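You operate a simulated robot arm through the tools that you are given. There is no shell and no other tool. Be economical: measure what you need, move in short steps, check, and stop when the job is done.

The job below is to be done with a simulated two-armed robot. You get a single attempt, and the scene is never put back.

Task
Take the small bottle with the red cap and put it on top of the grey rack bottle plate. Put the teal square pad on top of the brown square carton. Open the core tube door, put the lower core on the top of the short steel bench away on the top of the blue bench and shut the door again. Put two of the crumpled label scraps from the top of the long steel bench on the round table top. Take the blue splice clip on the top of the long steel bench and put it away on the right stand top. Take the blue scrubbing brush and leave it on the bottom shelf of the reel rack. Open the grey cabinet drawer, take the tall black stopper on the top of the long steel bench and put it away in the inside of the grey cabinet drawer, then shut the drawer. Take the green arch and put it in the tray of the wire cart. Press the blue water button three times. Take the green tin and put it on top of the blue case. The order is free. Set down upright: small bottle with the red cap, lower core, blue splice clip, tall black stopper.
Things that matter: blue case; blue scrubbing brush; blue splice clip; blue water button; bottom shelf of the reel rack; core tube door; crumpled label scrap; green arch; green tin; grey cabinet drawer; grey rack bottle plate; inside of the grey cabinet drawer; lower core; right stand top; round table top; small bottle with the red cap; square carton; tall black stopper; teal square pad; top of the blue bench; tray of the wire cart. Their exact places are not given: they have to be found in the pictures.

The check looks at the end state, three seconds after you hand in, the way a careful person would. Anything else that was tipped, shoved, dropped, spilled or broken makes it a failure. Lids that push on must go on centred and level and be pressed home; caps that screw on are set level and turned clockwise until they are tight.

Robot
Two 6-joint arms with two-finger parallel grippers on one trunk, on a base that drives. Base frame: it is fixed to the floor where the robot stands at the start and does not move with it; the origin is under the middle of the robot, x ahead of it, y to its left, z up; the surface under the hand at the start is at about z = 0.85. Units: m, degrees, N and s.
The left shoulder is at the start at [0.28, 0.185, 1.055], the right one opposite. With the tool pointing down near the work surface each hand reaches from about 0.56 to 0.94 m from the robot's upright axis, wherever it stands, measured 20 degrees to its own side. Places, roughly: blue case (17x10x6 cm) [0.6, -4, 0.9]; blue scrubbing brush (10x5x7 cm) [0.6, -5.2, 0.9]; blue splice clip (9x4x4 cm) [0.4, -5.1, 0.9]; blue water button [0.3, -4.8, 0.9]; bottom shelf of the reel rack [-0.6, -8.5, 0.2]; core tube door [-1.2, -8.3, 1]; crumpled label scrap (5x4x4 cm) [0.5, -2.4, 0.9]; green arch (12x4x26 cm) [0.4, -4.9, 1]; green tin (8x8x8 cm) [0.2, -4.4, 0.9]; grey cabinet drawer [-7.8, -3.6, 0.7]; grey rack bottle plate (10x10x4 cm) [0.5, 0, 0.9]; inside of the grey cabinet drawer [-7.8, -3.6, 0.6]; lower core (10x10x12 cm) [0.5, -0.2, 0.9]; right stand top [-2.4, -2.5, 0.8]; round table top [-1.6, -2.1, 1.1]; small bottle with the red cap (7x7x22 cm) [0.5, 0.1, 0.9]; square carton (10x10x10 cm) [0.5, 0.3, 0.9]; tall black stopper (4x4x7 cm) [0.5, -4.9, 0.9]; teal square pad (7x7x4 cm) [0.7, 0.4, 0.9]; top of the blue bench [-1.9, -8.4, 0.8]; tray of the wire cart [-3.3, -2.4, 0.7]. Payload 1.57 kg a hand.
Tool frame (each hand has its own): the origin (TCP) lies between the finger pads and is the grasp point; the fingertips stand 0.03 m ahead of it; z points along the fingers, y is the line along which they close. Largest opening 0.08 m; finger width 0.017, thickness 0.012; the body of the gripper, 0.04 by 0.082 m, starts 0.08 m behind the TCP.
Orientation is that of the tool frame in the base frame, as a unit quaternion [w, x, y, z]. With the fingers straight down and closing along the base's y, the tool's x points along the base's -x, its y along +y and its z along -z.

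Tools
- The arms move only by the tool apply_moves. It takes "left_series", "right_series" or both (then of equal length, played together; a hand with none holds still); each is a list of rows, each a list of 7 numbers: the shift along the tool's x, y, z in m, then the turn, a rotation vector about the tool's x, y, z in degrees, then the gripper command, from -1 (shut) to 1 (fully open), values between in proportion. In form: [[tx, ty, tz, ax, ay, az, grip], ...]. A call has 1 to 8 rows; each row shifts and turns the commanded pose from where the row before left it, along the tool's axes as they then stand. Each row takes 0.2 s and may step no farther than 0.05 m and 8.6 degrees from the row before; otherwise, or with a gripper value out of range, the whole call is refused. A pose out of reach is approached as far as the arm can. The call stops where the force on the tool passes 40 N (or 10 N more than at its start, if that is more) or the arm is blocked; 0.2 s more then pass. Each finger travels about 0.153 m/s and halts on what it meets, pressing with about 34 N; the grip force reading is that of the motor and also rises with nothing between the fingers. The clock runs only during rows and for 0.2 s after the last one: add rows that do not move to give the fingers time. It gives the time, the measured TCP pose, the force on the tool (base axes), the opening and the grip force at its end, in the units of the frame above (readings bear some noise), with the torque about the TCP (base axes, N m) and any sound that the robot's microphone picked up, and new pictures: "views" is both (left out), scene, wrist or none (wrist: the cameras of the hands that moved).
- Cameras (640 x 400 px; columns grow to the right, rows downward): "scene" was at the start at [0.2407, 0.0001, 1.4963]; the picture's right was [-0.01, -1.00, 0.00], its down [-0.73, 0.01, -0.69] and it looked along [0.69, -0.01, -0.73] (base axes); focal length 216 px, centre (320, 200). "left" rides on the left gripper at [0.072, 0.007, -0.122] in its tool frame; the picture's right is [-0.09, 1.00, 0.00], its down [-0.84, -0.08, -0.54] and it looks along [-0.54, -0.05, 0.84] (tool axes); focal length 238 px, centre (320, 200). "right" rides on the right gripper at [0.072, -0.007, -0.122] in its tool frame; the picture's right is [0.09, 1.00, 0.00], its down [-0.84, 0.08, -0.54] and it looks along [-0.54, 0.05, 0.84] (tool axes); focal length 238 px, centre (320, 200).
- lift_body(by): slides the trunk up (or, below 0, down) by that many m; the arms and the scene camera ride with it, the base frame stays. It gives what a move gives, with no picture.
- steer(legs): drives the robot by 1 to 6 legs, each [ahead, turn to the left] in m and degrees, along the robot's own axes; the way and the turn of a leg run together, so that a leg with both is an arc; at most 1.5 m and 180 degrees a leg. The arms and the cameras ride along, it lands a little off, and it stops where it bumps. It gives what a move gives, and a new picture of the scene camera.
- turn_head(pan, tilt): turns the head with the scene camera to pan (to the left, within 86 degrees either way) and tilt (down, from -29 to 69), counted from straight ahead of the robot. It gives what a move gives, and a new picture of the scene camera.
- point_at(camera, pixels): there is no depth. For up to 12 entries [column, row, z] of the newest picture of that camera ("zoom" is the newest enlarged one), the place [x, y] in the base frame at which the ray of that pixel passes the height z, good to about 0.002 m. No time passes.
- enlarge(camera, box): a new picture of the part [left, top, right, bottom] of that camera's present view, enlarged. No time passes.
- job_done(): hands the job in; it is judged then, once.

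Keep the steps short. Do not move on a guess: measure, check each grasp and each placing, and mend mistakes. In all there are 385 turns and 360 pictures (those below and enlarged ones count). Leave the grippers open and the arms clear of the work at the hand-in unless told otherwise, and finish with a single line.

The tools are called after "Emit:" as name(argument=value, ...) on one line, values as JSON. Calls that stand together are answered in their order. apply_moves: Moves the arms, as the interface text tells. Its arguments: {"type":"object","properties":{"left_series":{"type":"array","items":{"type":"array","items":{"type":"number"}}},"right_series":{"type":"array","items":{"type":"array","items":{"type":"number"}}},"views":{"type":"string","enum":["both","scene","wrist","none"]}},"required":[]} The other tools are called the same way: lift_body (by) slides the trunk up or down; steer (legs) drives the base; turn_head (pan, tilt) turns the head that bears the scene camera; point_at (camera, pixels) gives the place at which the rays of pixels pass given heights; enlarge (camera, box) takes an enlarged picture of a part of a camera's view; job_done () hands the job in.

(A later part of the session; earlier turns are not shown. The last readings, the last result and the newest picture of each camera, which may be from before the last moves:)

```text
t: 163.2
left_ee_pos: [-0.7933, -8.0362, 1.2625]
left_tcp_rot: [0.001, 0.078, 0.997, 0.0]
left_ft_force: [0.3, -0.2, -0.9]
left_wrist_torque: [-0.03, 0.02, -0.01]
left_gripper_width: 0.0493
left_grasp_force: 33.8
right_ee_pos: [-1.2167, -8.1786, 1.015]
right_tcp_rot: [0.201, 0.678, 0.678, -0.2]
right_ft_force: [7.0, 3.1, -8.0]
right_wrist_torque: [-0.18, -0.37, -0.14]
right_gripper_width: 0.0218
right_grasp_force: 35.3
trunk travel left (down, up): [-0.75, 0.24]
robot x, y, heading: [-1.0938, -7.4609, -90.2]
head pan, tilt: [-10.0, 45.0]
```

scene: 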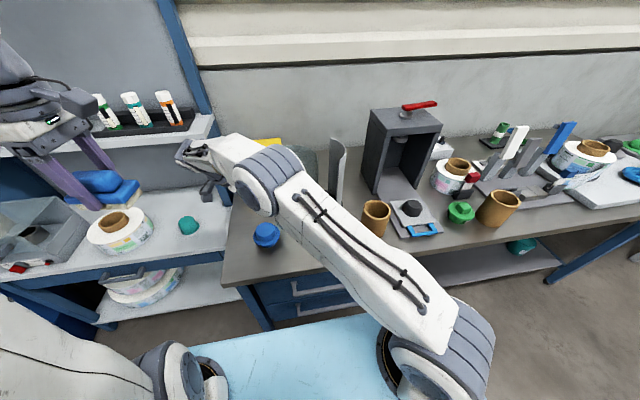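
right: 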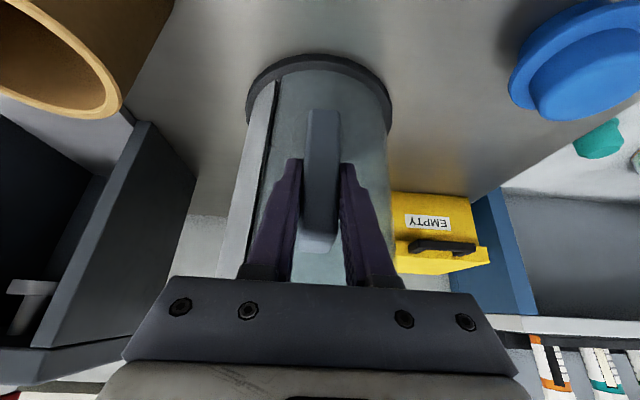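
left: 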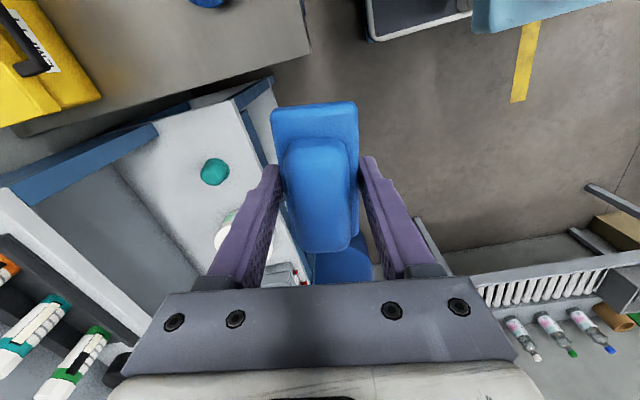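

Door is back at its shut position (7 N stop force). A small extra nudge, then release and withdraw along the tool axis.

Emit:
apply_moves(right_series=[[-0.001, -0.003, 0.001, 0, 0, 0, -1], [0, 0, 0, 0, 0, 0, 0.2], [0, 0, 0, 0, 0, 0, 0.2], [0, 0, -0.03, 0, 0, 0, 0.2], [0, 0, -0.04, 0, 0, 0, 0.2], [0, 0, -0.04, 0, 0, 0, 0.2], [0, 0, -0.04, 0, 0, 0, 1]], views="both")

```text
t: 164.8
left_ee_pos: [-0.7946, -8.0362, 1.2627]
left_tcp_rot: [0.0, 0.079, 0.997, 0.001]
left_ft_force: [0.5, 0.5, -0.9]
left_wrist_torque: [0.03, 0.02, -0.01]
left_gripper_width: 0.0491
left_grasp_force: 33.6
right_ee_pos: [-1.218, -8.0989, 1.1417]
right_tcp_rot: [0.199, 0.679, 0.678, -0.201]
right_ft_force: [-0.1, 0.0, 0.5]
right_wrist_torque: [0.01, 0.01, -0.03]
right_gripper_width: 0.08
right_grasp_force: 0.0
trunk travel left (down, up): [-0.75, 0.24]
robot x, y, heading: [-1.0939, -7.4605, -90.3]
head pan, tilt: [-10.0, 45.0]
```

scene: 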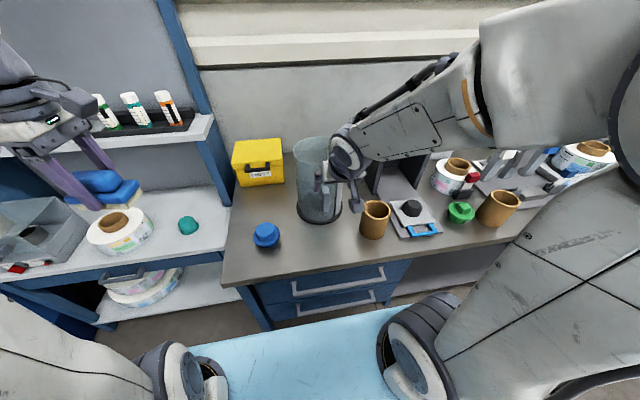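
right: 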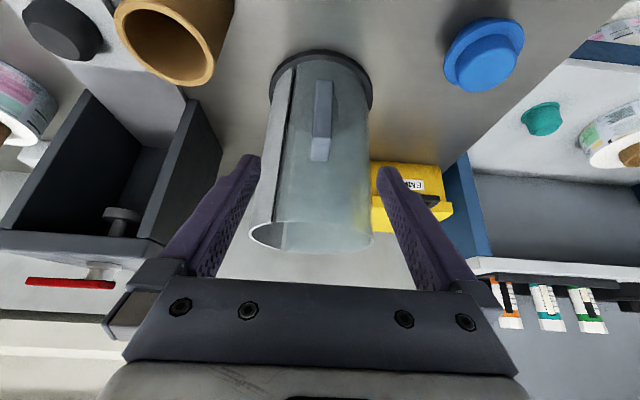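

Door shut. Untilting the right hand, then backing out and moving over to the reel rack.

Emit:
apply_moves(right_series=[[0, -0.04, -0.03, 0, 0, 0, 1], [0, -0.04, -0.03, 0, 8, 0, 1], [0, -0.04, 0, 0, 8, 0, 1], [0, 0, 0, 0, 8, 0, 1], [0, 0, 0, 0, 8.5, 0, 1]], views="none")

Emit:
steer(legs=[[-0.45, 0], [0, 60], [0.45, 0], [0, -60]])

```text
t: 166.0
left_ee_pos: [-0.7952, -8.0364, 1.2628]
left_tcp_rot: [0.0, 0.079, 0.997, 0.0]
left_ft_force: [1.5, 0.4, -1.0]
left_wrist_torque: [-0.03, 0.0, -0.02]
left_gripper_width: 0.0492
left_grasp_force: 33.7
right_ee_pos: [-1.3385, -8.0674, 1.1917]
right_tcp_rot: [0.001, 0.707, 0.707, -0.002]
right_ft_force: [0.1, 0.2, -0.2]
right_wrist_torque: [0.0, 0.01, -0.02]
right_gripper_width: 0.08
right_grasp_force: 0.1
trunk travel left (down, up): [-0.75, 0.24]
robot x, y, heading: [-1.0951, -7.4568, -90.2]
head pan, tilt: [-10.0, 45.0]
```

```text
t: 176.3
left_ee_pos: [-0.3941, -7.8034, 1.263]
left_tcp_rot: [0.0, 0.069, 0.998, 0.0]
left_ft_force: [0.1, -0.8, -1.9]
left_wrist_torque: [-0.02, -0.01, 0.02]
left_gripper_width: 0.0494
left_grasp_force: 34.0
right_ee_pos: [-0.9364, -7.8443, 1.1907]
right_tcp_rot: [0.002, 0.702, 0.713, -0.003]
right_ft_force: [0.1, -0.7, -0.4]
right_wrist_torque: [0.01, 0.03, -0.01]
right_gripper_width: 0.0802
right_grasp_force: 0.1
trunk travel left (down, up): [-0.75, 0.24]
robot x, y, heading: [-0.7033, -7.2349, -89.1]
head pan, tilt: [-10.0, 45.0]
```

scene: 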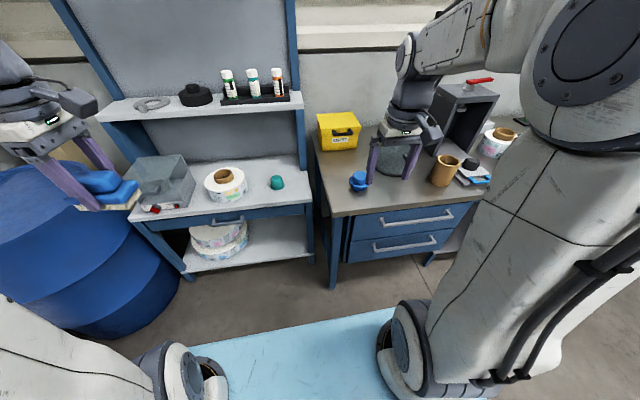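

Emit:
turn_head(pan=0, tilt=45)

Emit:
enlarge(camera="scene", box=[150, 140, 390, 290])

```text
t: 177.0
left_ee_pos: [-0.393, -7.803, 1.2636]
left_tcp_rot: [0.0, 0.07, 0.998, 0.001]
left_ft_force: [-0.1, 0.4, -0.9]
left_wrist_torque: [0.01, 0.0, 0.0]
left_gripper_width: 0.049
left_grasp_force: 34.1
right_ee_pos: [-0.9373, -7.8428, 1.1898]
right_tcp_rot: [0.002, 0.702, 0.712, -0.003]
right_ft_force: [0.5, 0.4, 0.6]
right_wrist_torque: [0.04, 0.01, 0.0]
right_gripper_width: 0.0801
right_grasp_force: 0.0
trunk travel left (down, up): [-0.75, 0.24]
robot x, y, heading: [-0.7058, -7.2355, -89.4]
head pan, tilt: [0.0, 45.0]
```

scene: 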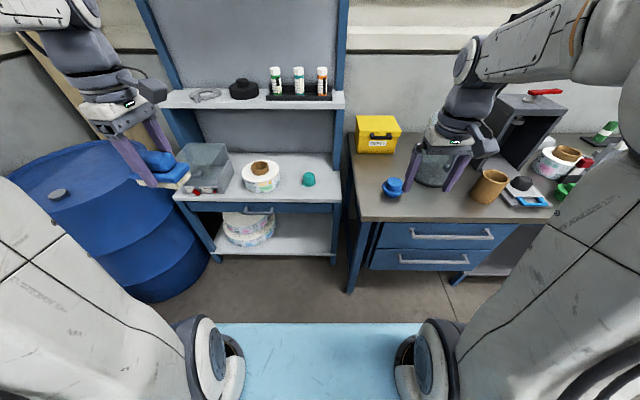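

```text
2.67 times, centred on (270, 215) of scene
```

zoom: 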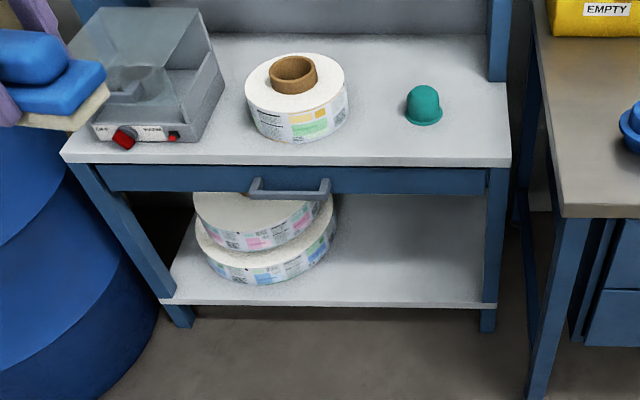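

Emit:
point_at(camera="zoom", pixels=[[400, 302, 0.2], [485, 302, 0.2], [325, 270, 0.2], [410, 260, 0.2], [485, 325, 0.0], [178, 322, 0.0], [485, 165, 0.8], [90, 162, 0.8], [340, 240, 0.2], [495, 190, 0.72]])

```text
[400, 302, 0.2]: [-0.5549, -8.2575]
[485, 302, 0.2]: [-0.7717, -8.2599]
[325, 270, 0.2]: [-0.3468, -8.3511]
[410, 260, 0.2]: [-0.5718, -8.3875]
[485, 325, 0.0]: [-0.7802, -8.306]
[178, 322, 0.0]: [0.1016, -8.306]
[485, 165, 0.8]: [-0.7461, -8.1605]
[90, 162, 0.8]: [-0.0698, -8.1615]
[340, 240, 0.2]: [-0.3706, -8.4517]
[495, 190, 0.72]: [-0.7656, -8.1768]
```

Emit:
point_at(camera="scene", pixels=[[205, 262, 0.0], [170, 300, 0.0], [205, 250, 0.3], [120, 165, 0.85]])

Emit:
steer(legs=[[0, 97], [0.25, 0], [0, -127]])

```text
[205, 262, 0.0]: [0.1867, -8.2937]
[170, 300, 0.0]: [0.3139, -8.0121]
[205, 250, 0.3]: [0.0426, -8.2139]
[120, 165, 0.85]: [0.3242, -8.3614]
```

```text
t: 188.2
left_ee_pos: [-0.4626, -7.8473, 1.2622]
left_tcp_rot: [0.0, 0.321, 0.947, 0.0]
left_ft_force: [0.3, 0.0, -1.4]
left_wrist_torque: [-0.01, 0.01, -0.01]
left_gripper_width: 0.0492
left_grasp_force: 34.2
right_ee_pos: [-0.9575, -7.615, 1.1899]
right_tcp_rot: [0.001, 0.859, 0.512, -0.003]
right_ft_force: [-0.6, -0.5, -0.8]
right_wrist_torque: [-0.02, 0.0, 0.01]
right_gripper_width: 0.0798
right_grasp_force: 0.0
trunk travel left (down, up): [-0.75, 0.24]
robot x, y, heading: [-0.4557, -7.1993, -118.8]
head pan, tilt: [0.0, 45.0]
```

scene: 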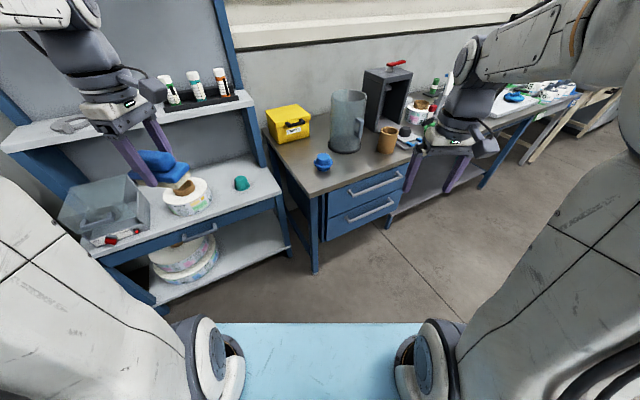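

Emit:
lift_body(by=-0.73)

Emit:
apply_moves(left_series=[[0, 0, 0, 0, 0, -7.5, -1], [0, 0, 0, 0, 0, -7.5, -1], [0, 0, 0, 0, 0, -7.5, -1], [0, 0, 0, 0, 0, -7.5, -1], [0, 0, 0, 0, 0, -7.4, -1]], views="scene")

```text
refused: -0.73 is not a number from -0.4 to 0.4
```

```text
t: 189.4
left_ee_pos: [-0.4617, -7.8482, 1.2638]
left_tcp_rot: [0.0, -0.001, 1.0, 0.0]
left_ft_force: [-0.9, -0.1, -1.2]
left_wrist_torque: [-0.01, 0.03, -0.01]
left_gripper_width: 0.0494
left_grasp_force: 34.0
right_ee_pos: [-0.9579, -7.6144, 1.1917]
right_tcp_rot: [0.001, 0.859, 0.511, -0.003]
right_ft_force: [0.4, 0.3, -0.1]
right_wrist_torque: [0.01, 0.03, 0.02]
right_gripper_width: 0.0798
right_grasp_force: 0.1
trunk travel left (down, up): [-0.75, 0.24]
robot x, y, heading: [-0.4571, -7.1996, -118.7]
head pan, tilt: [0.0, 45.0]
```

scene: 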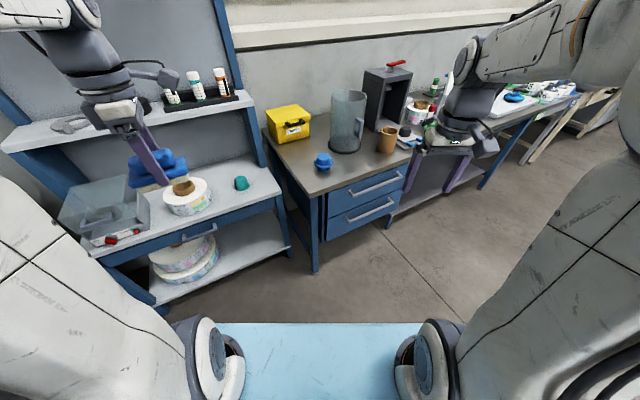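

Lowering the trunk in two steps.

Emit:
lift_body(by=-0.4)

Emit:
lift_body(by=-0.33)

Emit:
steer(legs=[[0.3, -1]])

```text
t: 193.2
left_ee_pos: [-0.4629, -7.8474, 0.8633]
left_tcp_rot: [0.0, 0.001, 1.0, 0.0]
left_ft_force: [0.8, 0.3, -1.3]
left_wrist_torque: [0.0, 0.0, 0.02]
left_gripper_width: 0.0492
left_grasp_force: 33.1
right_ee_pos: [-0.9575, -7.6148, 0.7917]
right_tcp_rot: [0.002, 0.859, 0.512, -0.002]
right_ft_force: [1.0, 0.5, 0.4]
right_wrist_torque: [-0.02, 0.01, 0.02]
right_gripper_width: 0.0799
right_grasp_force: 0.0
trunk travel left (down, up): [-0.35, 0.64]
robot x, y, heading: [-0.4508, -7.1955, -118.6]
head pan, tilt: [0.0, 45.0]
```

```text
t: 196.5
left_ee_pos: [-0.4648, -7.8487, 0.5333]
left_tcp_rot: [0.0, 0.001, 1.0, 0.001]
left_ft_force: [0.8, 0.1, -1.6]
left_wrist_torque: [-0.02, 0.01, 0.03]
left_gripper_width: 0.0492
left_grasp_force: 33.9
right_ee_pos: [-0.9563, -7.6141, 0.4616]
right_tcp_rot: [0.001, 0.86, 0.511, -0.003]
right_ft_force: [0.4, 0.0, 0.1]
right_wrist_torque: [0.03, 0.02, -0.02]
right_gripper_width: 0.0801
right_grasp_force: 0.0
trunk travel left (down, up): [-0.02, 0.97]
robot x, y, heading: [-0.4544, -7.1977, -118.5]
head pan, tilt: [0.0, 45.0]
```

```text
t: 198.5
left_ee_pos: [-0.62, -8.1077, 0.5323]
left_tcp_rot: [0.0, 0.008, 1.0, -0.001]
left_ft_force: [0.9, 0.2, -1.7]
left_wrist_torque: [0.0, -0.01, 0.01]
left_gripper_width: 0.0493
left_grasp_force: 33.8
right_ee_pos: [-1.1091, -7.8675, 0.4616]
right_tcp_rot: [0.001, 0.863, 0.505, -0.003]
right_ft_force: [-0.7, -0.6, 0.0]
right_wrist_torque: [-0.01, 0.05, -0.02]
right_gripper_width: 0.08
right_grasp_force: 0.0
trunk travel left (down, up): [-0.02, 0.97]
robot x, y, heading: [-0.6013, -7.4598, -119.7]
head pan, tilt: [0.0, 45.0]
```

scene: 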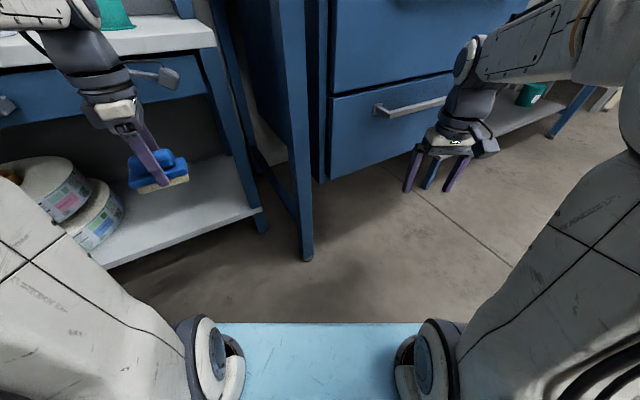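

Emit:
turn_head(pan=35, tilt=35)

Emit:
apply_moves(left_series=[[0, 0, 0.04, 0, 0, 0, -1], [0, 0, 0.04, 0, 0, 0, -1], [0, 0, 0.04, 0, 0, 0, -1], [0, 0, 0.04, 0, 0, 0, -1], [0, 0, 0.04, 0, 0, 0, -1], [0, 0, 0.04, 0, 0, 0, -1]], views="both")

```text
t: 199.6
left_ee_pos: [-0.619, -8.109, 0.5337]
left_tcp_rot: [-0.001, 0.008, 1.0, 0.0]
left_ft_force: [0.3, 0.8, -0.8]
left_wrist_torque: [0.05, 0.04, 0.0]
left_gripper_width: 0.0495
left_grasp_force: 34.2
right_ee_pos: [-1.1076, -7.8691, 0.4604]
right_tcp_rot: [0.001, 0.864, 0.504, -0.004]
right_ft_force: [0.4, 0.0, -0.9]
right_wrist_torque: [0.01, 0.01, -0.05]
right_gripper_width: 0.0798
right_grasp_force: 0.0
trunk travel left (down, up): [-0.02, 0.97]
robot x, y, heading: [-0.598, -7.4611, -119.7]
head pan, tilt: [35.0, 35.0]
```

scene: 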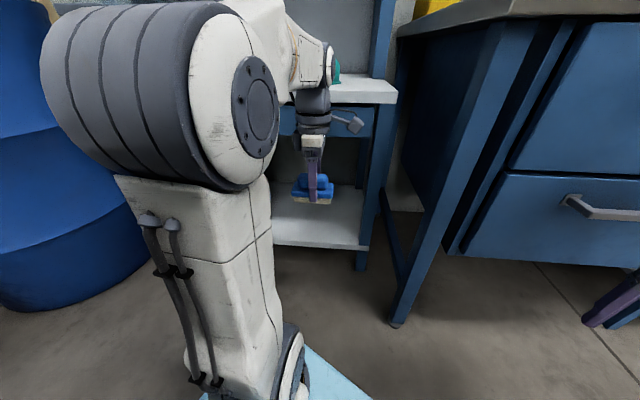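

```text
t: 200.9
left_ee_pos: [-0.6175, -8.1079, 0.293]
left_tcp_rot: [-0.001, 0.008, 1.0, 0.0]
left_ft_force: [0.0, -0.6, -0.5]
left_wrist_torque: [0.02, -0.01, 0.0]
left_gripper_width: 0.049
left_grasp_force: 34.1
right_ee_pos: [-1.1083, -7.8692, 0.4612]
right_tcp_rot: [0.001, 0.864, 0.504, -0.003]
right_ft_force: [1.9, -0.2, 0.0]
right_wrist_torque: [-0.01, -0.04, -0.01]
right_gripper_width: 0.0801
right_grasp_force: 0.0
trunk travel left (down, up): [-0.02, 0.97]
robot x, y, heading: [-0.5981, -7.4581, -119.6]
head pan, tilt: [35.0, 35.0]
```

scene: 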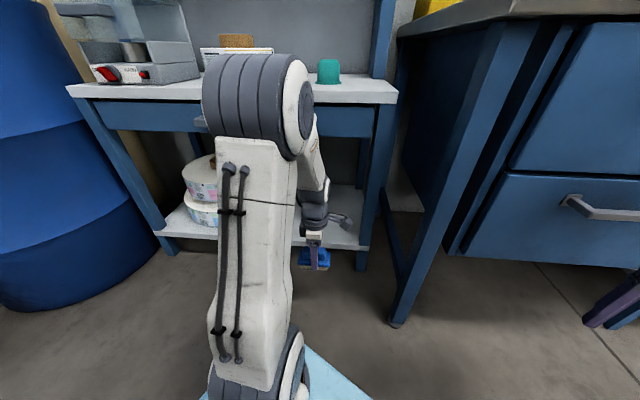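
left: 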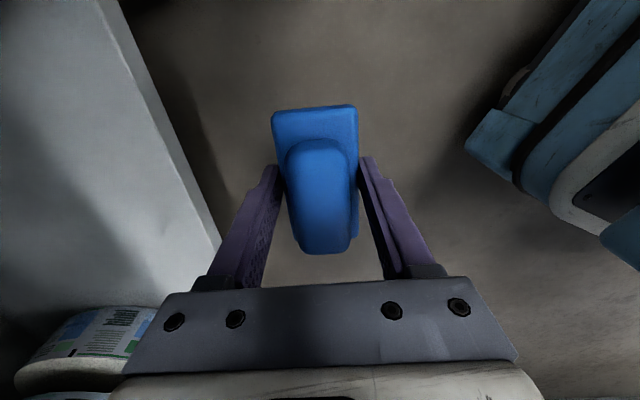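

Emit:
point_at(camera="left", pixels=[[160, 120, 0.13], [160, 120, 0.2], [205, 210, 0.13], [205, 210, 0.2], [135, 300, 0.2], [135, 300, 0.25]])

Emit:
point_at(camera="scene", pixels=[[367, 248, 0.13], [367, 248, 0.16], [367, 248, 0.2], [362, 268, 0.0], [172, 232, 0.16], [325, 245, 0.16]])

```text
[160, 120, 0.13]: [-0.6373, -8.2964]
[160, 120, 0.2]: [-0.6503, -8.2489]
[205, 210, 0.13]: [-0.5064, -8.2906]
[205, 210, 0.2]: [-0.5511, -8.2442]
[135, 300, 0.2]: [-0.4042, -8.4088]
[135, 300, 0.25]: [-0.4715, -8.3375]
```

```text
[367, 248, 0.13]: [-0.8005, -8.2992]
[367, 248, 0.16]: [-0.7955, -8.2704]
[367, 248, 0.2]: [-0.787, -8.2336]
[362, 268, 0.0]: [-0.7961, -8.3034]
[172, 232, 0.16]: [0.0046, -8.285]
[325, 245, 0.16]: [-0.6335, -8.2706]
```

Shelf ≈ z 0.13–0.15, front edge y≈-8.297. Lowering to z 0.23 and sliding the brush in.

Emit:
apply_moves(left_series=[[0, 0, 0.04, 0, 0, 0, -1], [0, -0.02, 0.02, 0, 0, 0, -1], [0, -0.04, 0, 0, 0, 0, -1], [0, -0.04, 0, 0, 0, 0, -1], [0, -0.04, 0, 0, 0, 0, -1], [0, -0.04, 0, 0, 0, 0, -1]], views="both")

```text
t: 202.3
left_ee_pos: [-0.6229, -8.2893, 0.2334]
left_tcp_rot: [0.0, 0.008, 1.0, 0.001]
left_ft_force: [-0.2, 0.4, -1.4]
left_wrist_torque: [0.0, 0.02, -0.05]
left_gripper_width: 0.0492
left_grasp_force: 34.2
right_ee_pos: [-1.1093, -7.8684, 0.4616]
right_tcp_rot: [0.001, 0.863, 0.505, -0.003]
right_ft_force: [0.2, -0.6, 0.2]
right_wrist_torque: [0.04, 0.02, 0.0]
right_gripper_width: 0.08
right_grasp_force: 0.0
trunk travel left (down, up): [-0.02, 0.97]
robot x, y, heading: [-0.6012, -7.4597, -119.9]
head pan, tilt: [35.0, 35.0]
```

scene: 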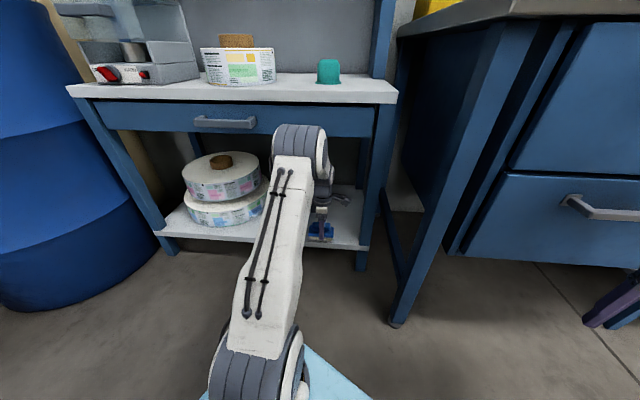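
left: 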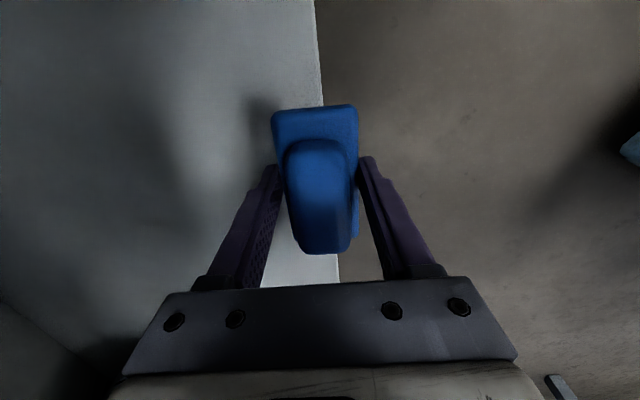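

Emit:
apply_moves(left_series=[[0, -0.025, 0, 0, 0, 0, -1], [0, -0.025, 0, 0, 0, 0, -1], [0, -0.025, 0, 0, 0, 0, -1], [0, 0, 0.02, 0, 0, 0, -1], [0, 0, 0.015, 0, 0, 0, -1]], views="both")

```text
t: 203.6
left_ee_pos: [-0.624, -8.364, 0.2023]
left_tcp_rot: [0.001, 0.007, 1.0, -0.001]
left_ft_force: [0.3, 8.4, 22.6]
left_wrist_torque: [0.45, -0.11, 0.02]
left_gripper_width: 0.0493
left_grasp_force: 33.9
right_ee_pos: [-1.1093, -7.8682, 0.4633]
right_tcp_rot: [0.003, 0.863, 0.505, -0.003]
right_ft_force: [-0.5, 0.0, -0.2]
right_wrist_torque: [0.04, 0.02, 0.01]
right_gripper_width: 0.0799
right_grasp_force: 0.2
trunk travel left (down, up): [-0.02, 0.97]
robot x, y, heading: [-0.5978, -7.4594, -119.7]
head pan, tilt: [35.0, 35.0]
```

scene: 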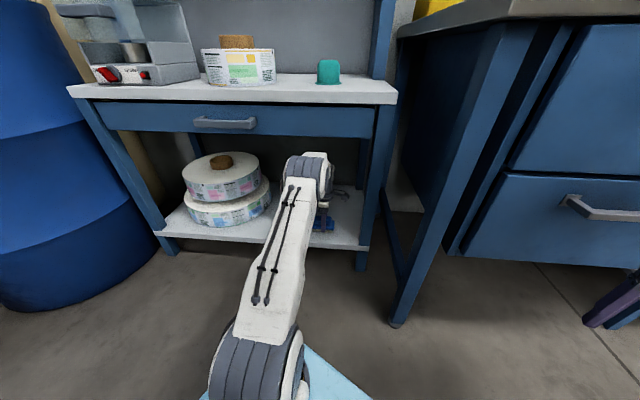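
left: 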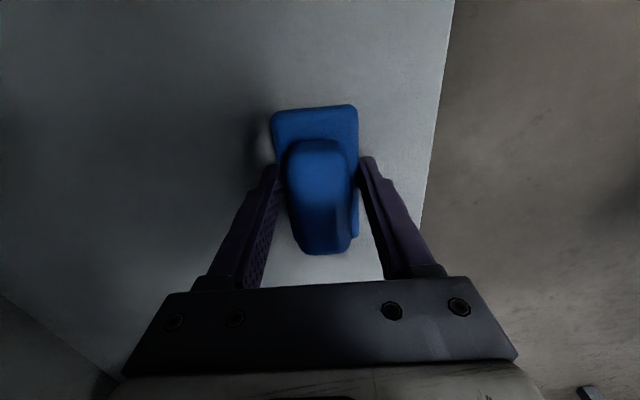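

Brush touches the shelf, fully inside the edge. Releasing, rising a little, and pulling out.

Emit:
apply_moves(left_series=[[0, 0, -0.002, 0, 0, 0, -1], [0, 0, 0, 0, 0, 0, 1], [0, 0, 0, 0, 0, 0, 1], [0, 0, -0.04, 0, 0, 0, 1], [0, 0, -0.04, 0, 0, 0, 1], [0, 0.03, 0, 0, 0, 0, 1], [0, 0.05, 0, 0, 0, 0, 1], [0, 0.05, 0, 0, 0, 0, 1]], views="wrist")

Emit:
apply_moves(left_series=[[0, 0.05, 0, 0, 0, 0, 1], [0, 0.05, -0.01, 0, 0, 0, 1], [0, 0.03, -0.04, 0, 0, 0, 1], [0, 0, -0.04, 0, 0, 0, 1]], views="none")

Emit:
steer(legs=[[-0.5, 0], [0, 120]])

```text
t: 205.3
left_ee_pos: [-0.6211, -8.2322, 0.2816]
left_tcp_rot: [0.0, 0.008, 1.0, 0.0]
left_ft_force: [-0.4, 0.3, -0.7]
left_wrist_torque: [0.0, 0.01, 0.0]
left_gripper_width: 0.0802
left_grasp_force: 0.2
right_ee_pos: [-1.1097, -7.8683, 0.4613]
right_tcp_rot: [0.001, 0.863, 0.505, -0.004]
right_ft_force: [0.4, -0.6, -0.1]
right_wrist_torque: [-0.03, 0.01, 0.0]
right_gripper_width: 0.08
right_grasp_force: 0.0
trunk travel left (down, up): [-0.02, 0.97]
robot x, y, heading: [-0.6013, -7.4645, -119.8]
head pan, tilt: [35.0, 35.0]
```

left: 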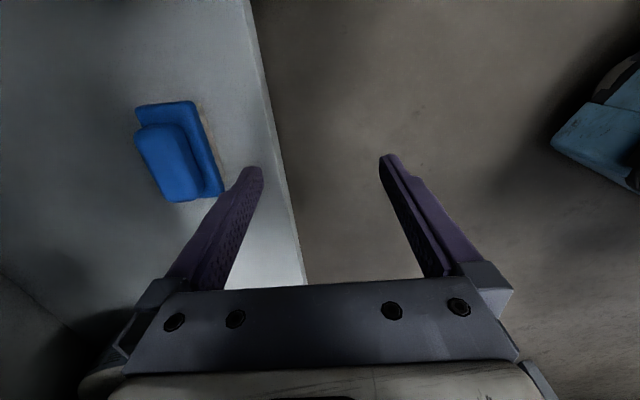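

```text
refused: row 2 steps farther than a row can; nothing moved
```

```text
t: 210.9
left_ee_pos: [0.2668, -7.4685, 0.2786]
left_tcp_rot: [-0.011, -0.455, 0.89, 0.009]
left_ft_force: [-7.1, 4.1, 3.3]
left_wrist_torque: [-0.38, -0.84, 0.03]
left_gripper_width: 0.0728
left_grasp_force: 0.0
right_ee_pos: [-0.2855, -7.6742, 0.4617]
right_tcp_rot: [0.003, 0.516, 0.857, -0.003]
right_ft_force: [-0.8, -0.5, 0.5]
right_wrist_torque: [0.03, -0.01, 0.01]
right_gripper_width: 0.08
right_grasp_force: 0.0
trunk travel left (down, up): [-0.02, 0.97]
robot x, y, heading: [-0.3546, -7.0242, -62.4]
head pan, tilt: [35.0, 35.0]
stopped in leg 2: the force on the tool passed its limit at 177 N (the readings are from after the stop); the commanded pose is now the measured one
```

scene: 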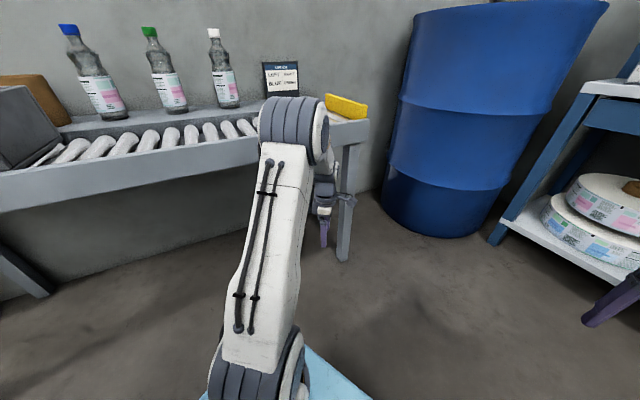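

The left hand bumped the conveyor table's leg while turning. Turning back a little, then raising the trunk before anything else.

Emit:
steer(legs=[[0, -25]])

Emit:
lift_body(by=0.4)

Emit:
lift_body(by=0.33)

Emit:
turn_head(pan=60, tilt=40)

```text
t: 212.6
left_ee_pos: [0.0207, -7.6918, 0.2774]
left_tcp_rot: [-0.008, -0.25, 0.968, 0.009]
left_ft_force: [0.0, 0.0, 1.0]
left_wrist_torque: [0.02, -0.01, 0.0]
left_gripper_width: 0.08
left_grasp_force: 0.0
right_ee_pos: [-0.5667, -7.642, 0.4617]
right_tcp_rot: [0.003, 0.689, 0.724, -0.003]
right_ft_force: [0.4, 0.0, 0.1]
right_wrist_torque: [0.03, -0.02, 0.01]
right_gripper_width: 0.08
right_grasp_force: 0.3
trunk travel left (down, up): [-0.02, 0.97]
robot x, y, heading: [-0.3551, -7.0241, -87.2]
head pan, tilt: [35.0, 35.0]
```

scene: 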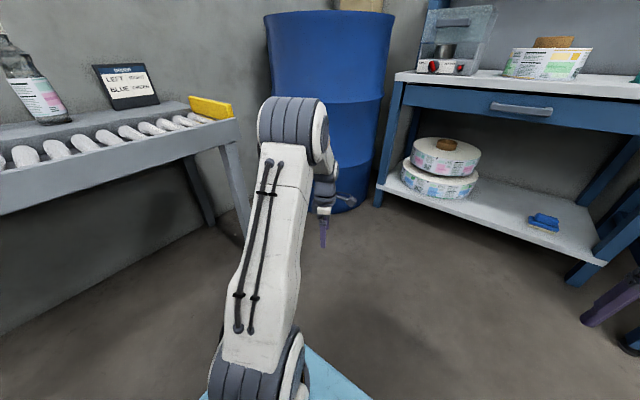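

```text
t: 216.4
left_ee_pos: [0.0212, -7.6919, 0.6796]
left_tcp_rot: [-0.008, -0.249, 0.968, 0.01]
left_ft_force: [-0.1, 0.3, -0.7]
left_wrist_torque: [-0.01, -0.01, -0.01]
left_gripper_width: 0.0801
left_grasp_force: 0.1
right_ee_pos: [-0.5682, -7.6421, 0.8612]
right_tcp_rot: [0.002, 0.69, 0.724, -0.003]
right_ft_force: [0.0, 0.3, 0.2]
right_wrist_torque: [-0.04, 0.0, 0.03]
right_gripper_width: 0.0799
right_grasp_force: 0.1
trunk travel left (down, up): [-0.42, 0.57]
robot x, y, heading: [-0.3529, -7.0268, -87.3]
head pan, tilt: [35.0, 35.0]
```

```text
t: 219.7
left_ee_pos: [0.021, -7.6919, 1.0079]
left_tcp_rot: [-0.007, -0.249, 0.968, 0.01]
left_ft_force: [-0.5, 0.0, 0.1]
left_wrist_torque: [0.0, 0.01, -0.03]
left_gripper_width: 0.0801
left_grasp_force: 0.0
right_ee_pos: [-0.5671, -7.643, 1.1915]
right_tcp_rot: [0.002, 0.69, 0.724, -0.004]
right_ft_force: [-0.4, 0.4, -0.2]
right_wrist_torque: [0.03, 0.02, 0.0]
right_gripper_width: 0.0798
right_grasp_force: 0.1
trunk travel left (down, up): [-0.75, 0.24]
robot x, y, heading: [-0.3543, -7.0245, -87.6]
head pan, tilt: [35.0, 35.0]
```

```text
t: 220.6
left_ee_pos: [0.0203, -7.6919, 1.0078]
left_tcp_rot: [-0.008, -0.25, 0.968, 0.009]
left_ft_force: [-0.5, -0.1, -0.4]
left_wrist_torque: [0.01, 0.01, 0.01]
left_gripper_width: 0.0804
left_grasp_force: 0.1
right_ee_pos: [-0.5679, -7.6419, 1.191]
right_tcp_rot: [0.002, 0.69, 0.724, -0.004]
right_ft_force: [-0.8, 0.7, 0.1]
right_wrist_torque: [-0.01, 0.02, -0.02]
right_gripper_width: 0.08
right_grasp_force: 0.1
trunk travel left (down, up): [-0.75, 0.24]
robot x, y, heading: [-0.3534, -7.0268, -87.7]
head pan, tilt: [60.0, 40.0]
```

scene: 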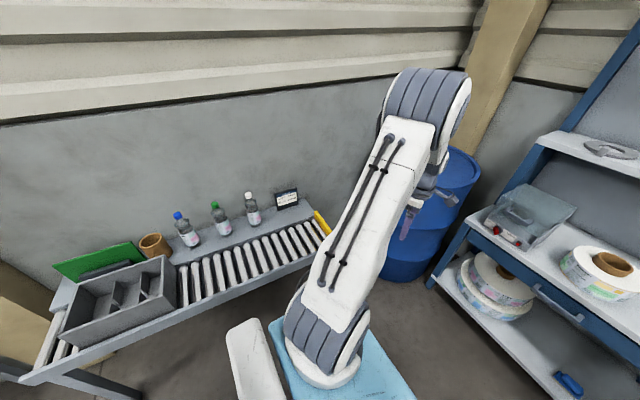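

Nothing on the conveyor was disturbed. Raising and tucking the left hand, then turning via the open side and driving back to the long bench.

Emit:
apply_moves(left_series=[[0, 0, -0.05, 0, 0, 0, 1], [0, 0, -0.05, 0, 0, 0, 1], [0, 0, -0.05, 0, 0, 0, 1], [0, 0, -0.05, 0, 0, 0, 1]], views="none")

Emit:
steer(legs=[[0, -175], [1.5, 0], [0.55, 0], [0, -97]])

Emit:
turn_head(pan=0, tilt=42)

```text
t: 221.6
left_ee_pos: [0.0249, -7.6958, 1.2099]
left_tcp_rot: [-0.008, -0.249, 0.968, 0.009]
left_ft_force: [0.0, 1.4, -0.2]
left_wrist_torque: [-0.04, -0.02, 0.0]
left_gripper_width: 0.0798
left_grasp_force: 0.1
right_ee_pos: [-0.5673, -7.6432, 1.1918]
right_tcp_rot: [0.002, 0.69, 0.724, -0.004]
right_ft_force: [-0.3, -0.2, -0.5]
right_wrist_torque: [0.02, -0.02, 0.02]
right_gripper_width: 0.08
right_grasp_force: 0.0
trunk travel left (down, up): [-0.75, 0.24]
robot x, y, heading: [-0.3543, -7.0259, -87.7]
head pan, tilt: [60.0, 40.0]
```

```text
t: 242.9
left_ee_pos: [0.0291, -4.6218, 1.2083]
left_tcp_rot: [0.012, 0.86, -0.51, -0.001]
left_ft_force: [0.8, -0.5, -0.2]
left_wrist_torque: [0.0, -0.02, 0.01]
left_gripper_width: 0.0801
left_grasp_force: 0.1
right_ee_pos: [-0.028, -5.216, 1.1905]
right_tcp_rot: [0.004, -0.022, 1.0, -0.001]
right_ft_force: [-0.1, -0.4, 0.5]
right_wrist_torque: [-0.01, 0.01, -0.03]
right_gripper_width: 0.0801
right_grasp_force: 0.1
trunk travel left (down, up): [-0.75, 0.24]
robot x, y, heading: [-0.6413, -4.9992, 2.2]
head pan, tilt: [60.0, 40.0]
```

scene: 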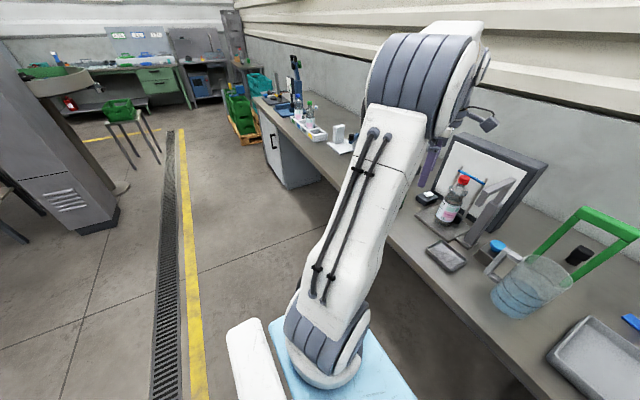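

```text
t: 244.2
left_ee_pos: [0.0303, -4.6222, 1.208]
left_tcp_rot: [0.012, 0.86, -0.511, -0.001]
left_ft_force: [0.1, 1.1, 0.8]
left_wrist_torque: [0.0, 0.0, -0.01]
left_gripper_width: 0.0801
left_grasp_force: 0.0
right_ee_pos: [-0.0271, -5.2151, 1.1914]
right_tcp_rot: [0.003, -0.023, 1.0, 0.0]
right_ft_force: [-0.3, -0.5, -0.4]
right_wrist_torque: [-0.01, 0.03, 0.0]
right_gripper_width: 0.0801
right_grasp_force: 0.0
trunk travel left (down, up): [-0.75, 0.24]
robot x, y, heading: [-0.6431, -5.0024, 2.6]
head pan, tilt: [0.0, 42.0]
```

scene: 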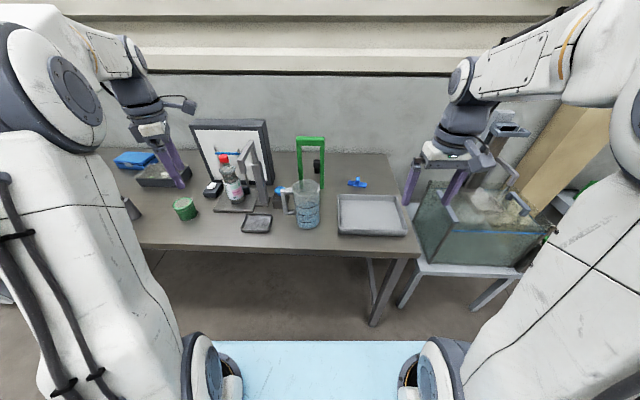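

Left hand yaw is ≈118°; turning it to 90° (to close across the arch's bar), raising it, then driving up to the bench.

Emit:
apply_moves(left_series=[[0, 0, -0.025, 0, 0, 7, 1], [0, 0, -0.025, 0, 0, 7, 1], [0, 0, -0.025, 0, 0, 7, 1], [0, 0, 0, 0, 0, 6.5, 1], [0.04, 0.02, 0, 0, 0, 0, 1], [0.04, 0.02, 0, 0, 0, 0, 1], [0.04, 0.02, 0, 0, 0, 0, 1], [0.04, 0.02, 0, 0, 0, 0, 1]], views="none")

Emit:
steer(legs=[[0.335, -2.4]])

```text
t: 246.1
left_ee_pos: [-0.0471, -4.7836, 1.2883]
left_tcp_rot: [0.012, 0.715, -0.699, 0.001]
left_ft_force: [0.0, -0.5, 0.2]
left_wrist_torque: [0.02, -0.03, -0.05]
left_gripper_width: 0.08
left_grasp_force: 0.0
right_ee_pos: [-0.0268, -5.2139, 1.1916]
right_tcp_rot: [0.003, -0.022, 1.0, 0.0]
right_ft_force: [0.1, -0.6, 0.2]
right_wrist_torque: [-0.03, 0.01, -0.01]
right_gripper_width: 0.0798
right_grasp_force: 0.1
trunk travel left (down, up): [-0.75, 0.24]
robot x, y, heading: [-0.6451, -5.0011, 2.2]
head pan, tilt: [0.0, 42.0]
```

```text
t: 248.2
left_ee_pos: [0.2979, -4.8047, 1.2885]
left_tcp_rot: [-0.013, -0.698, 0.716, -0.001]
left_ft_force: [-0.5, 0.2, 0.1]
left_wrist_torque: [-0.04, -0.05, 0.0]
left_gripper_width: 0.0802
left_grasp_force: 0.0
right_ee_pos: [0.2976, -5.2362, 1.192]
right_tcp_rot: [0.005, 0.0, 1.0, 0.0]
right_ft_force: [0.4, 0.2, -0.7]
right_wrist_torque: [0.01, -0.01, 0.0]
right_gripper_width: 0.0801
right_grasp_force: 0.0
trunk travel left (down, up): [-0.75, 0.24]
robot x, y, heading: [-0.3097, -4.9953, -0.6]
head pan, tilt: [0.0, 42.0]
```

scene: 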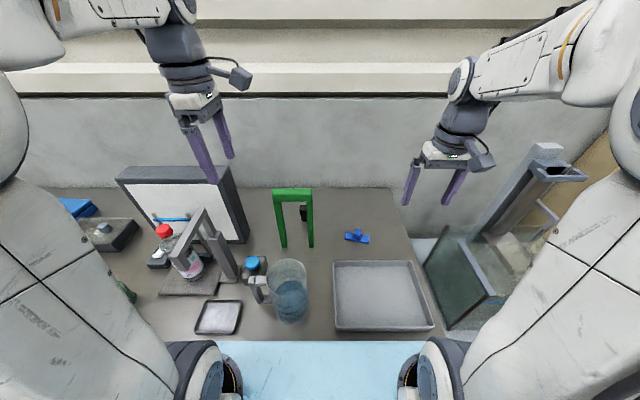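

Emit:
enlarge(camera="scene", box=[220, 180, 412, 300])

```text
3.33 times, centred on (316, 240) of scene
```

zoom: 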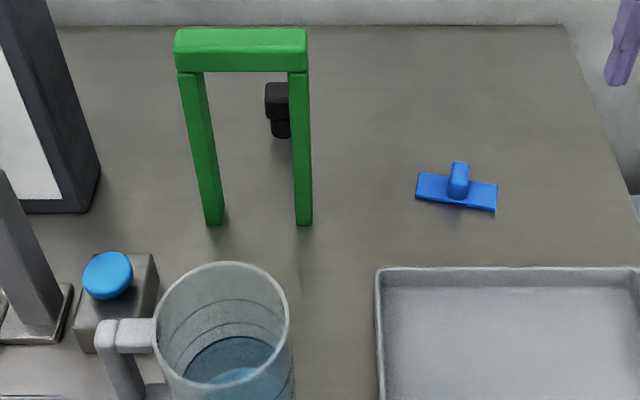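

Emit:
point_at(camera="zoom", pixels=[[215, 222, 0.85], [304, 222, 0.85], [178, 30, 1.11], [304, 28, 1.11], [176, 45, 1.11], [308, 45, 1.11], [418, 185, 0.86], [497, 197, 0.86], [459, 166, 0.89], [459, 197, 0.86], [107, 268, 0.91], [281, 132, 0.85]])

```text
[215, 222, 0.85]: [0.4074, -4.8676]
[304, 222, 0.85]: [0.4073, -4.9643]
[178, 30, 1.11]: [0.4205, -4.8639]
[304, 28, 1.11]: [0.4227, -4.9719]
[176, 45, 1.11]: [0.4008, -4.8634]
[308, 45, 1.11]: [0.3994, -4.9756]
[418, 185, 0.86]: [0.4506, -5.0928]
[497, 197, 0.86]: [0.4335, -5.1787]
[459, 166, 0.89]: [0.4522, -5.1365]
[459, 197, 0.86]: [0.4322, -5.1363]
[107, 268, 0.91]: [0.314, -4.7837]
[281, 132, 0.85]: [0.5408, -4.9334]
```

Emit:
point_at(camera="zoom", pixels=[[45, 328, 0.85], [72, 285, 0.86], [158, 256, 0.89], [92, 252, 0.89], [75, 318, 0.89], [107, 250, 0.9], [107, 298, 0.9], [83, 272, 0.9], [132, 272, 0.9], [220, 262, 1.02], [220, 380, 0.85]])

Emit:
apply_moves(left_series=[[-0.02, -0.02, 0, 0, 0, 0, 0], [0, 0, 0.03, 0, 0, 0, -1], [0, 0, 0.04, 0, 0, 0, -1], [0, 0, 0.04, 0, 0, 0, -1]], views="both")

```text
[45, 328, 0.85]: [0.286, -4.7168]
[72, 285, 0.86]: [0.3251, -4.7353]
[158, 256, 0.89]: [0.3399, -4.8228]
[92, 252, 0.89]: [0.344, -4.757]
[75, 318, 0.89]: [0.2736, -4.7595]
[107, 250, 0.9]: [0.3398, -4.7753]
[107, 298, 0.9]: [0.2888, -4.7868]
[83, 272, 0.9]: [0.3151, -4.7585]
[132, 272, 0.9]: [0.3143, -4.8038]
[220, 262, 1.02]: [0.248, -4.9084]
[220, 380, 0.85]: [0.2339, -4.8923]
```

```text
t: 249.2
left_ee_pos: [0.3168, -4.7888, 1.1773]
left_tcp_rot: [-0.012, -0.699, 0.715, -0.002]
left_ft_force: [-0.3, 0.1, 0.1]
left_wrist_torque: [-0.01, -0.04, -0.01]
left_gripper_width: 0.0
left_grasp_force: 21.0
right_ee_pos: [0.2976, -5.237, 1.1918]
right_tcp_rot: [0.004, 0.0, 1.0, -0.001]
right_ft_force: [1.3, 0.3, 0.5]
right_wrist_torque: [-0.01, 0.0, 0.0]
right_gripper_width: 0.0798
right_grasp_force: 0.1
trunk travel left (down, up): [-0.75, 0.24]
robot x, y, heading: [-0.3116, -4.9966, -0.3]
head pan, tilt: [0.0, 42.0]
```

scene: 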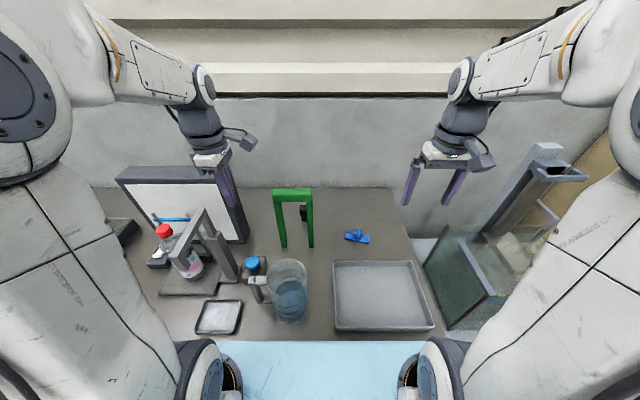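
left: 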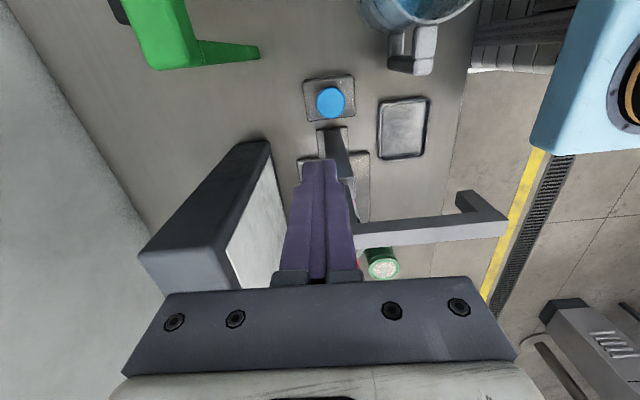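

Emit:
point_at(camera="left", pixels=[[331, 102, 0.89], [331, 102, 0.9], [331, 102, 0.92], [316, 102, 0.9], [346, 102, 0.9], [355, 175, 1.1], [345, 140, 1.05], [345, 210, 1.1], [318, 130, 0.86]])

Emit:
enlarge(camera="left", box=[240, 60, 440, 280])

```text
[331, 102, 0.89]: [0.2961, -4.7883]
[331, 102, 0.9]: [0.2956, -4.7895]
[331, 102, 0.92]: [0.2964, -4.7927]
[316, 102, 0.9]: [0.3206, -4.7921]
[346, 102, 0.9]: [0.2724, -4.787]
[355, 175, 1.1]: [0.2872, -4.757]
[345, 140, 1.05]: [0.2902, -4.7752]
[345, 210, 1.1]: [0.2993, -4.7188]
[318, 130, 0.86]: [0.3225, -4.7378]
```

```text
1.82 times, centred on (340, 170) of left
```

zoom: 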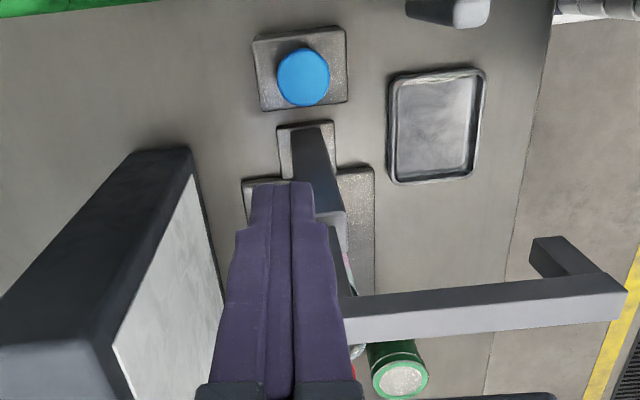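

Button ≈(0.298,-4.788), top z≈0.92; post beside it tops out ≈1.05, clear of the finger column. Lowering closed fingers to just above the button.

Emit:
apply_moves(left_series=[[0.001, 0.019, 0.03, 0, 0, 0, -1], [0, 0, 0.05, 0, 0, 0, -1], [0, 0, 0.05, 0, 0, 0, -1], [0, 0, 0.05, 0, 0, 0, -1], [0, 0, 0.025, 0, 0, 0, -1]], views="both")

```text
t: 250.4
left_ee_pos: [0.294, -4.7912, 0.9722]
left_tcp_rot: [-0.012, -0.699, 0.716, -0.002]
left_ft_force: [0.4, -0.4, -0.5]
left_wrist_torque: [0.01, -0.03, 0.0]
left_gripper_width: 0.0001
left_grasp_force: 21.2
right_ee_pos: [0.298, -5.237, 1.1919]
right_tcp_rot: [0.003, 0.0, 1.0, -0.001]
right_ft_force: [0.5, -0.4, -0.1]
right_wrist_torque: [0.01, -0.04, -0.01]
right_gripper_width: 0.08
right_grasp_force: 0.0
trunk travel left (down, up): [-0.75, 0.24]
robot x, y, heading: [-0.3063, -4.9946, -0.3]
head pan, tilt: [0.0, 42.0]
```

scene: 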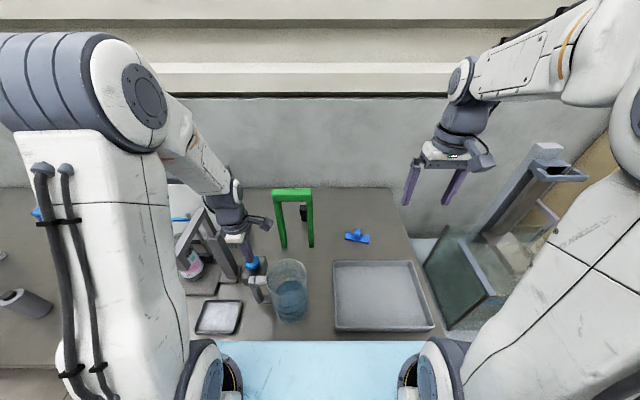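
left: 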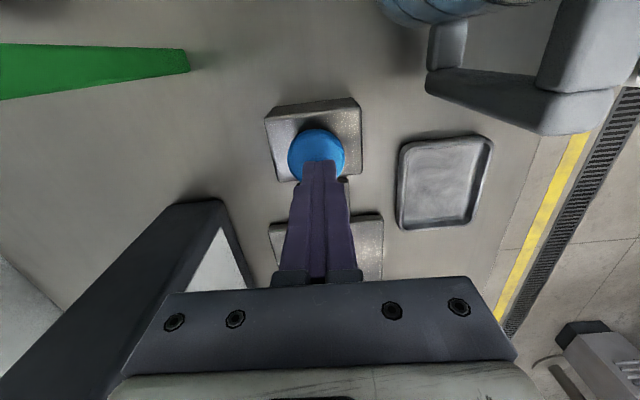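

Emit:
point_at(camera="left", pixels=[[317, 157, 0.9], [317, 157, 0.92], [317, 130, 0.9]])

```text
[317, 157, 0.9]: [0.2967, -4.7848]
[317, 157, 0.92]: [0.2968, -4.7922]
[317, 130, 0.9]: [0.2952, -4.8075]
```

Centred. Pressing down in small steps until I feel/hear it.

Emit:
apply_moves(left_series=[[0, -0.002, 0.006, 0, 0, 0, -1], [0, 0, 0.005, 0, 0, 0, -1], [0, 0, 0.005, 0, 0, 0, -1], [0, 0, 0.004, 0, 0, 0, -1], [0, 0, 0.004, 0, 0, 0, -1]], views="none")

```text
t: 251.7
left_ee_pos: [0.2959, -4.7921, 0.9512]
left_tcp_rot: [-0.01, -0.699, 0.715, -0.003]
left_ft_force: [-2.9, 5.7, 23.3]
left_wrist_torque: [0.29, 0.04, 0.03]
left_gripper_width: 0.0002
left_grasp_force: 21.2
right_ee_pos: [0.2965, -5.2386, 1.1922]
right_tcp_rot: [0.005, 0.001, 1.0, -0.001]
right_ft_force: [-0.4, -0.7, 0.4]
right_wrist_torque: [0.01, 0.01, -0.05]
right_gripper_width: 0.08
right_grasp_force: 0.0
trunk travel left (down, up): [-0.75, 0.24]
robot x, y, heading: [-0.3088, -4.9962, -0.4]
head pan, tilt: [0.0, 42.0]
heard: click
```

One click. Lift and press again.

Emit:
apply_moves(left_series=[[0, 0, -0.012, 0, 0, 0, -1], [0, 0, -0.012, 0, 0, 0, -1], [0, 0, 0, 0, 0, 0, -1], [0, 0, 0.01, 0, 0, 0, -1], [0, 0, 0.006, 0, 0, 0, -1], [0, 0, 0.004, 0, 0, 0, -1], [0, 0, 0.004, 0, 0, 0, -1]], views="none")

Emit:
apply_moves(left_series=[[0, 0, -0.012, 0, 0, 0, -1], [0, 0, -0.012, 0, 0, 0, -1], [0, 0, 0, 0, 0, 0, -1], [0, 0, 0.01, 0, 0, 0, -1], [0, 0, 0.006, 0, 0, 0, -1], [0, 0, 0.004, 0, 0, 0, -1], [0, 0, 0.004, 0, 0, 0, -1]], views="none")

```text
t: 253.2
left_ee_pos: [0.2963, -4.7917, 0.9516]
left_tcp_rot: [-0.01, -0.698, 0.716, -0.004]
left_ft_force: [-2.4, 2.8, 23.5]
left_wrist_torque: [0.21, -0.01, 0.01]
left_gripper_width: 0.0
left_grasp_force: 21.6
right_ee_pos: [0.2972, -5.2375, 1.1929]
right_tcp_rot: [0.004, 0.001, 1.0, -0.001]
right_ft_force: [0.8, -0.5, -0.1]
right_wrist_torque: [0.03, 0.02, -0.02]
right_gripper_width: 0.0802
right_grasp_force: 0.0
trunk travel left (down, up): [-0.75, 0.24]
robot x, y, heading: [-0.3086, -4.9939, -0.2]
head pan, tilt: [0.0, 42.0]
heard: click
```

```text
t: 254.8
left_ee_pos: [0.2955, -4.7911, 0.9516]
left_tcp_rot: [-0.011, -0.699, 0.715, -0.003]
left_ft_force: [-2.8, 4.8, 23.4]
left_wrist_torque: [0.27, 0.03, 0.05]
left_gripper_width: 0.0001
left_grasp_force: 21.7
right_ee_pos: [0.2963, -5.237, 1.1926]
right_tcp_rot: [0.005, 0.0, 1.0, 0.0]
right_ft_force: [0.0, -0.6, 0.0]
right_wrist_torque: [-0.02, 0.01, 0.03]
right_gripper_width: 0.08
right_grasp_force: 0.1
trunk travel left (down, up): [-0.75, 0.24]
robot x, y, heading: [-0.3085, -4.998, -0.3]
head pan, tilt: [0.0, 42.0]
heard: click
```

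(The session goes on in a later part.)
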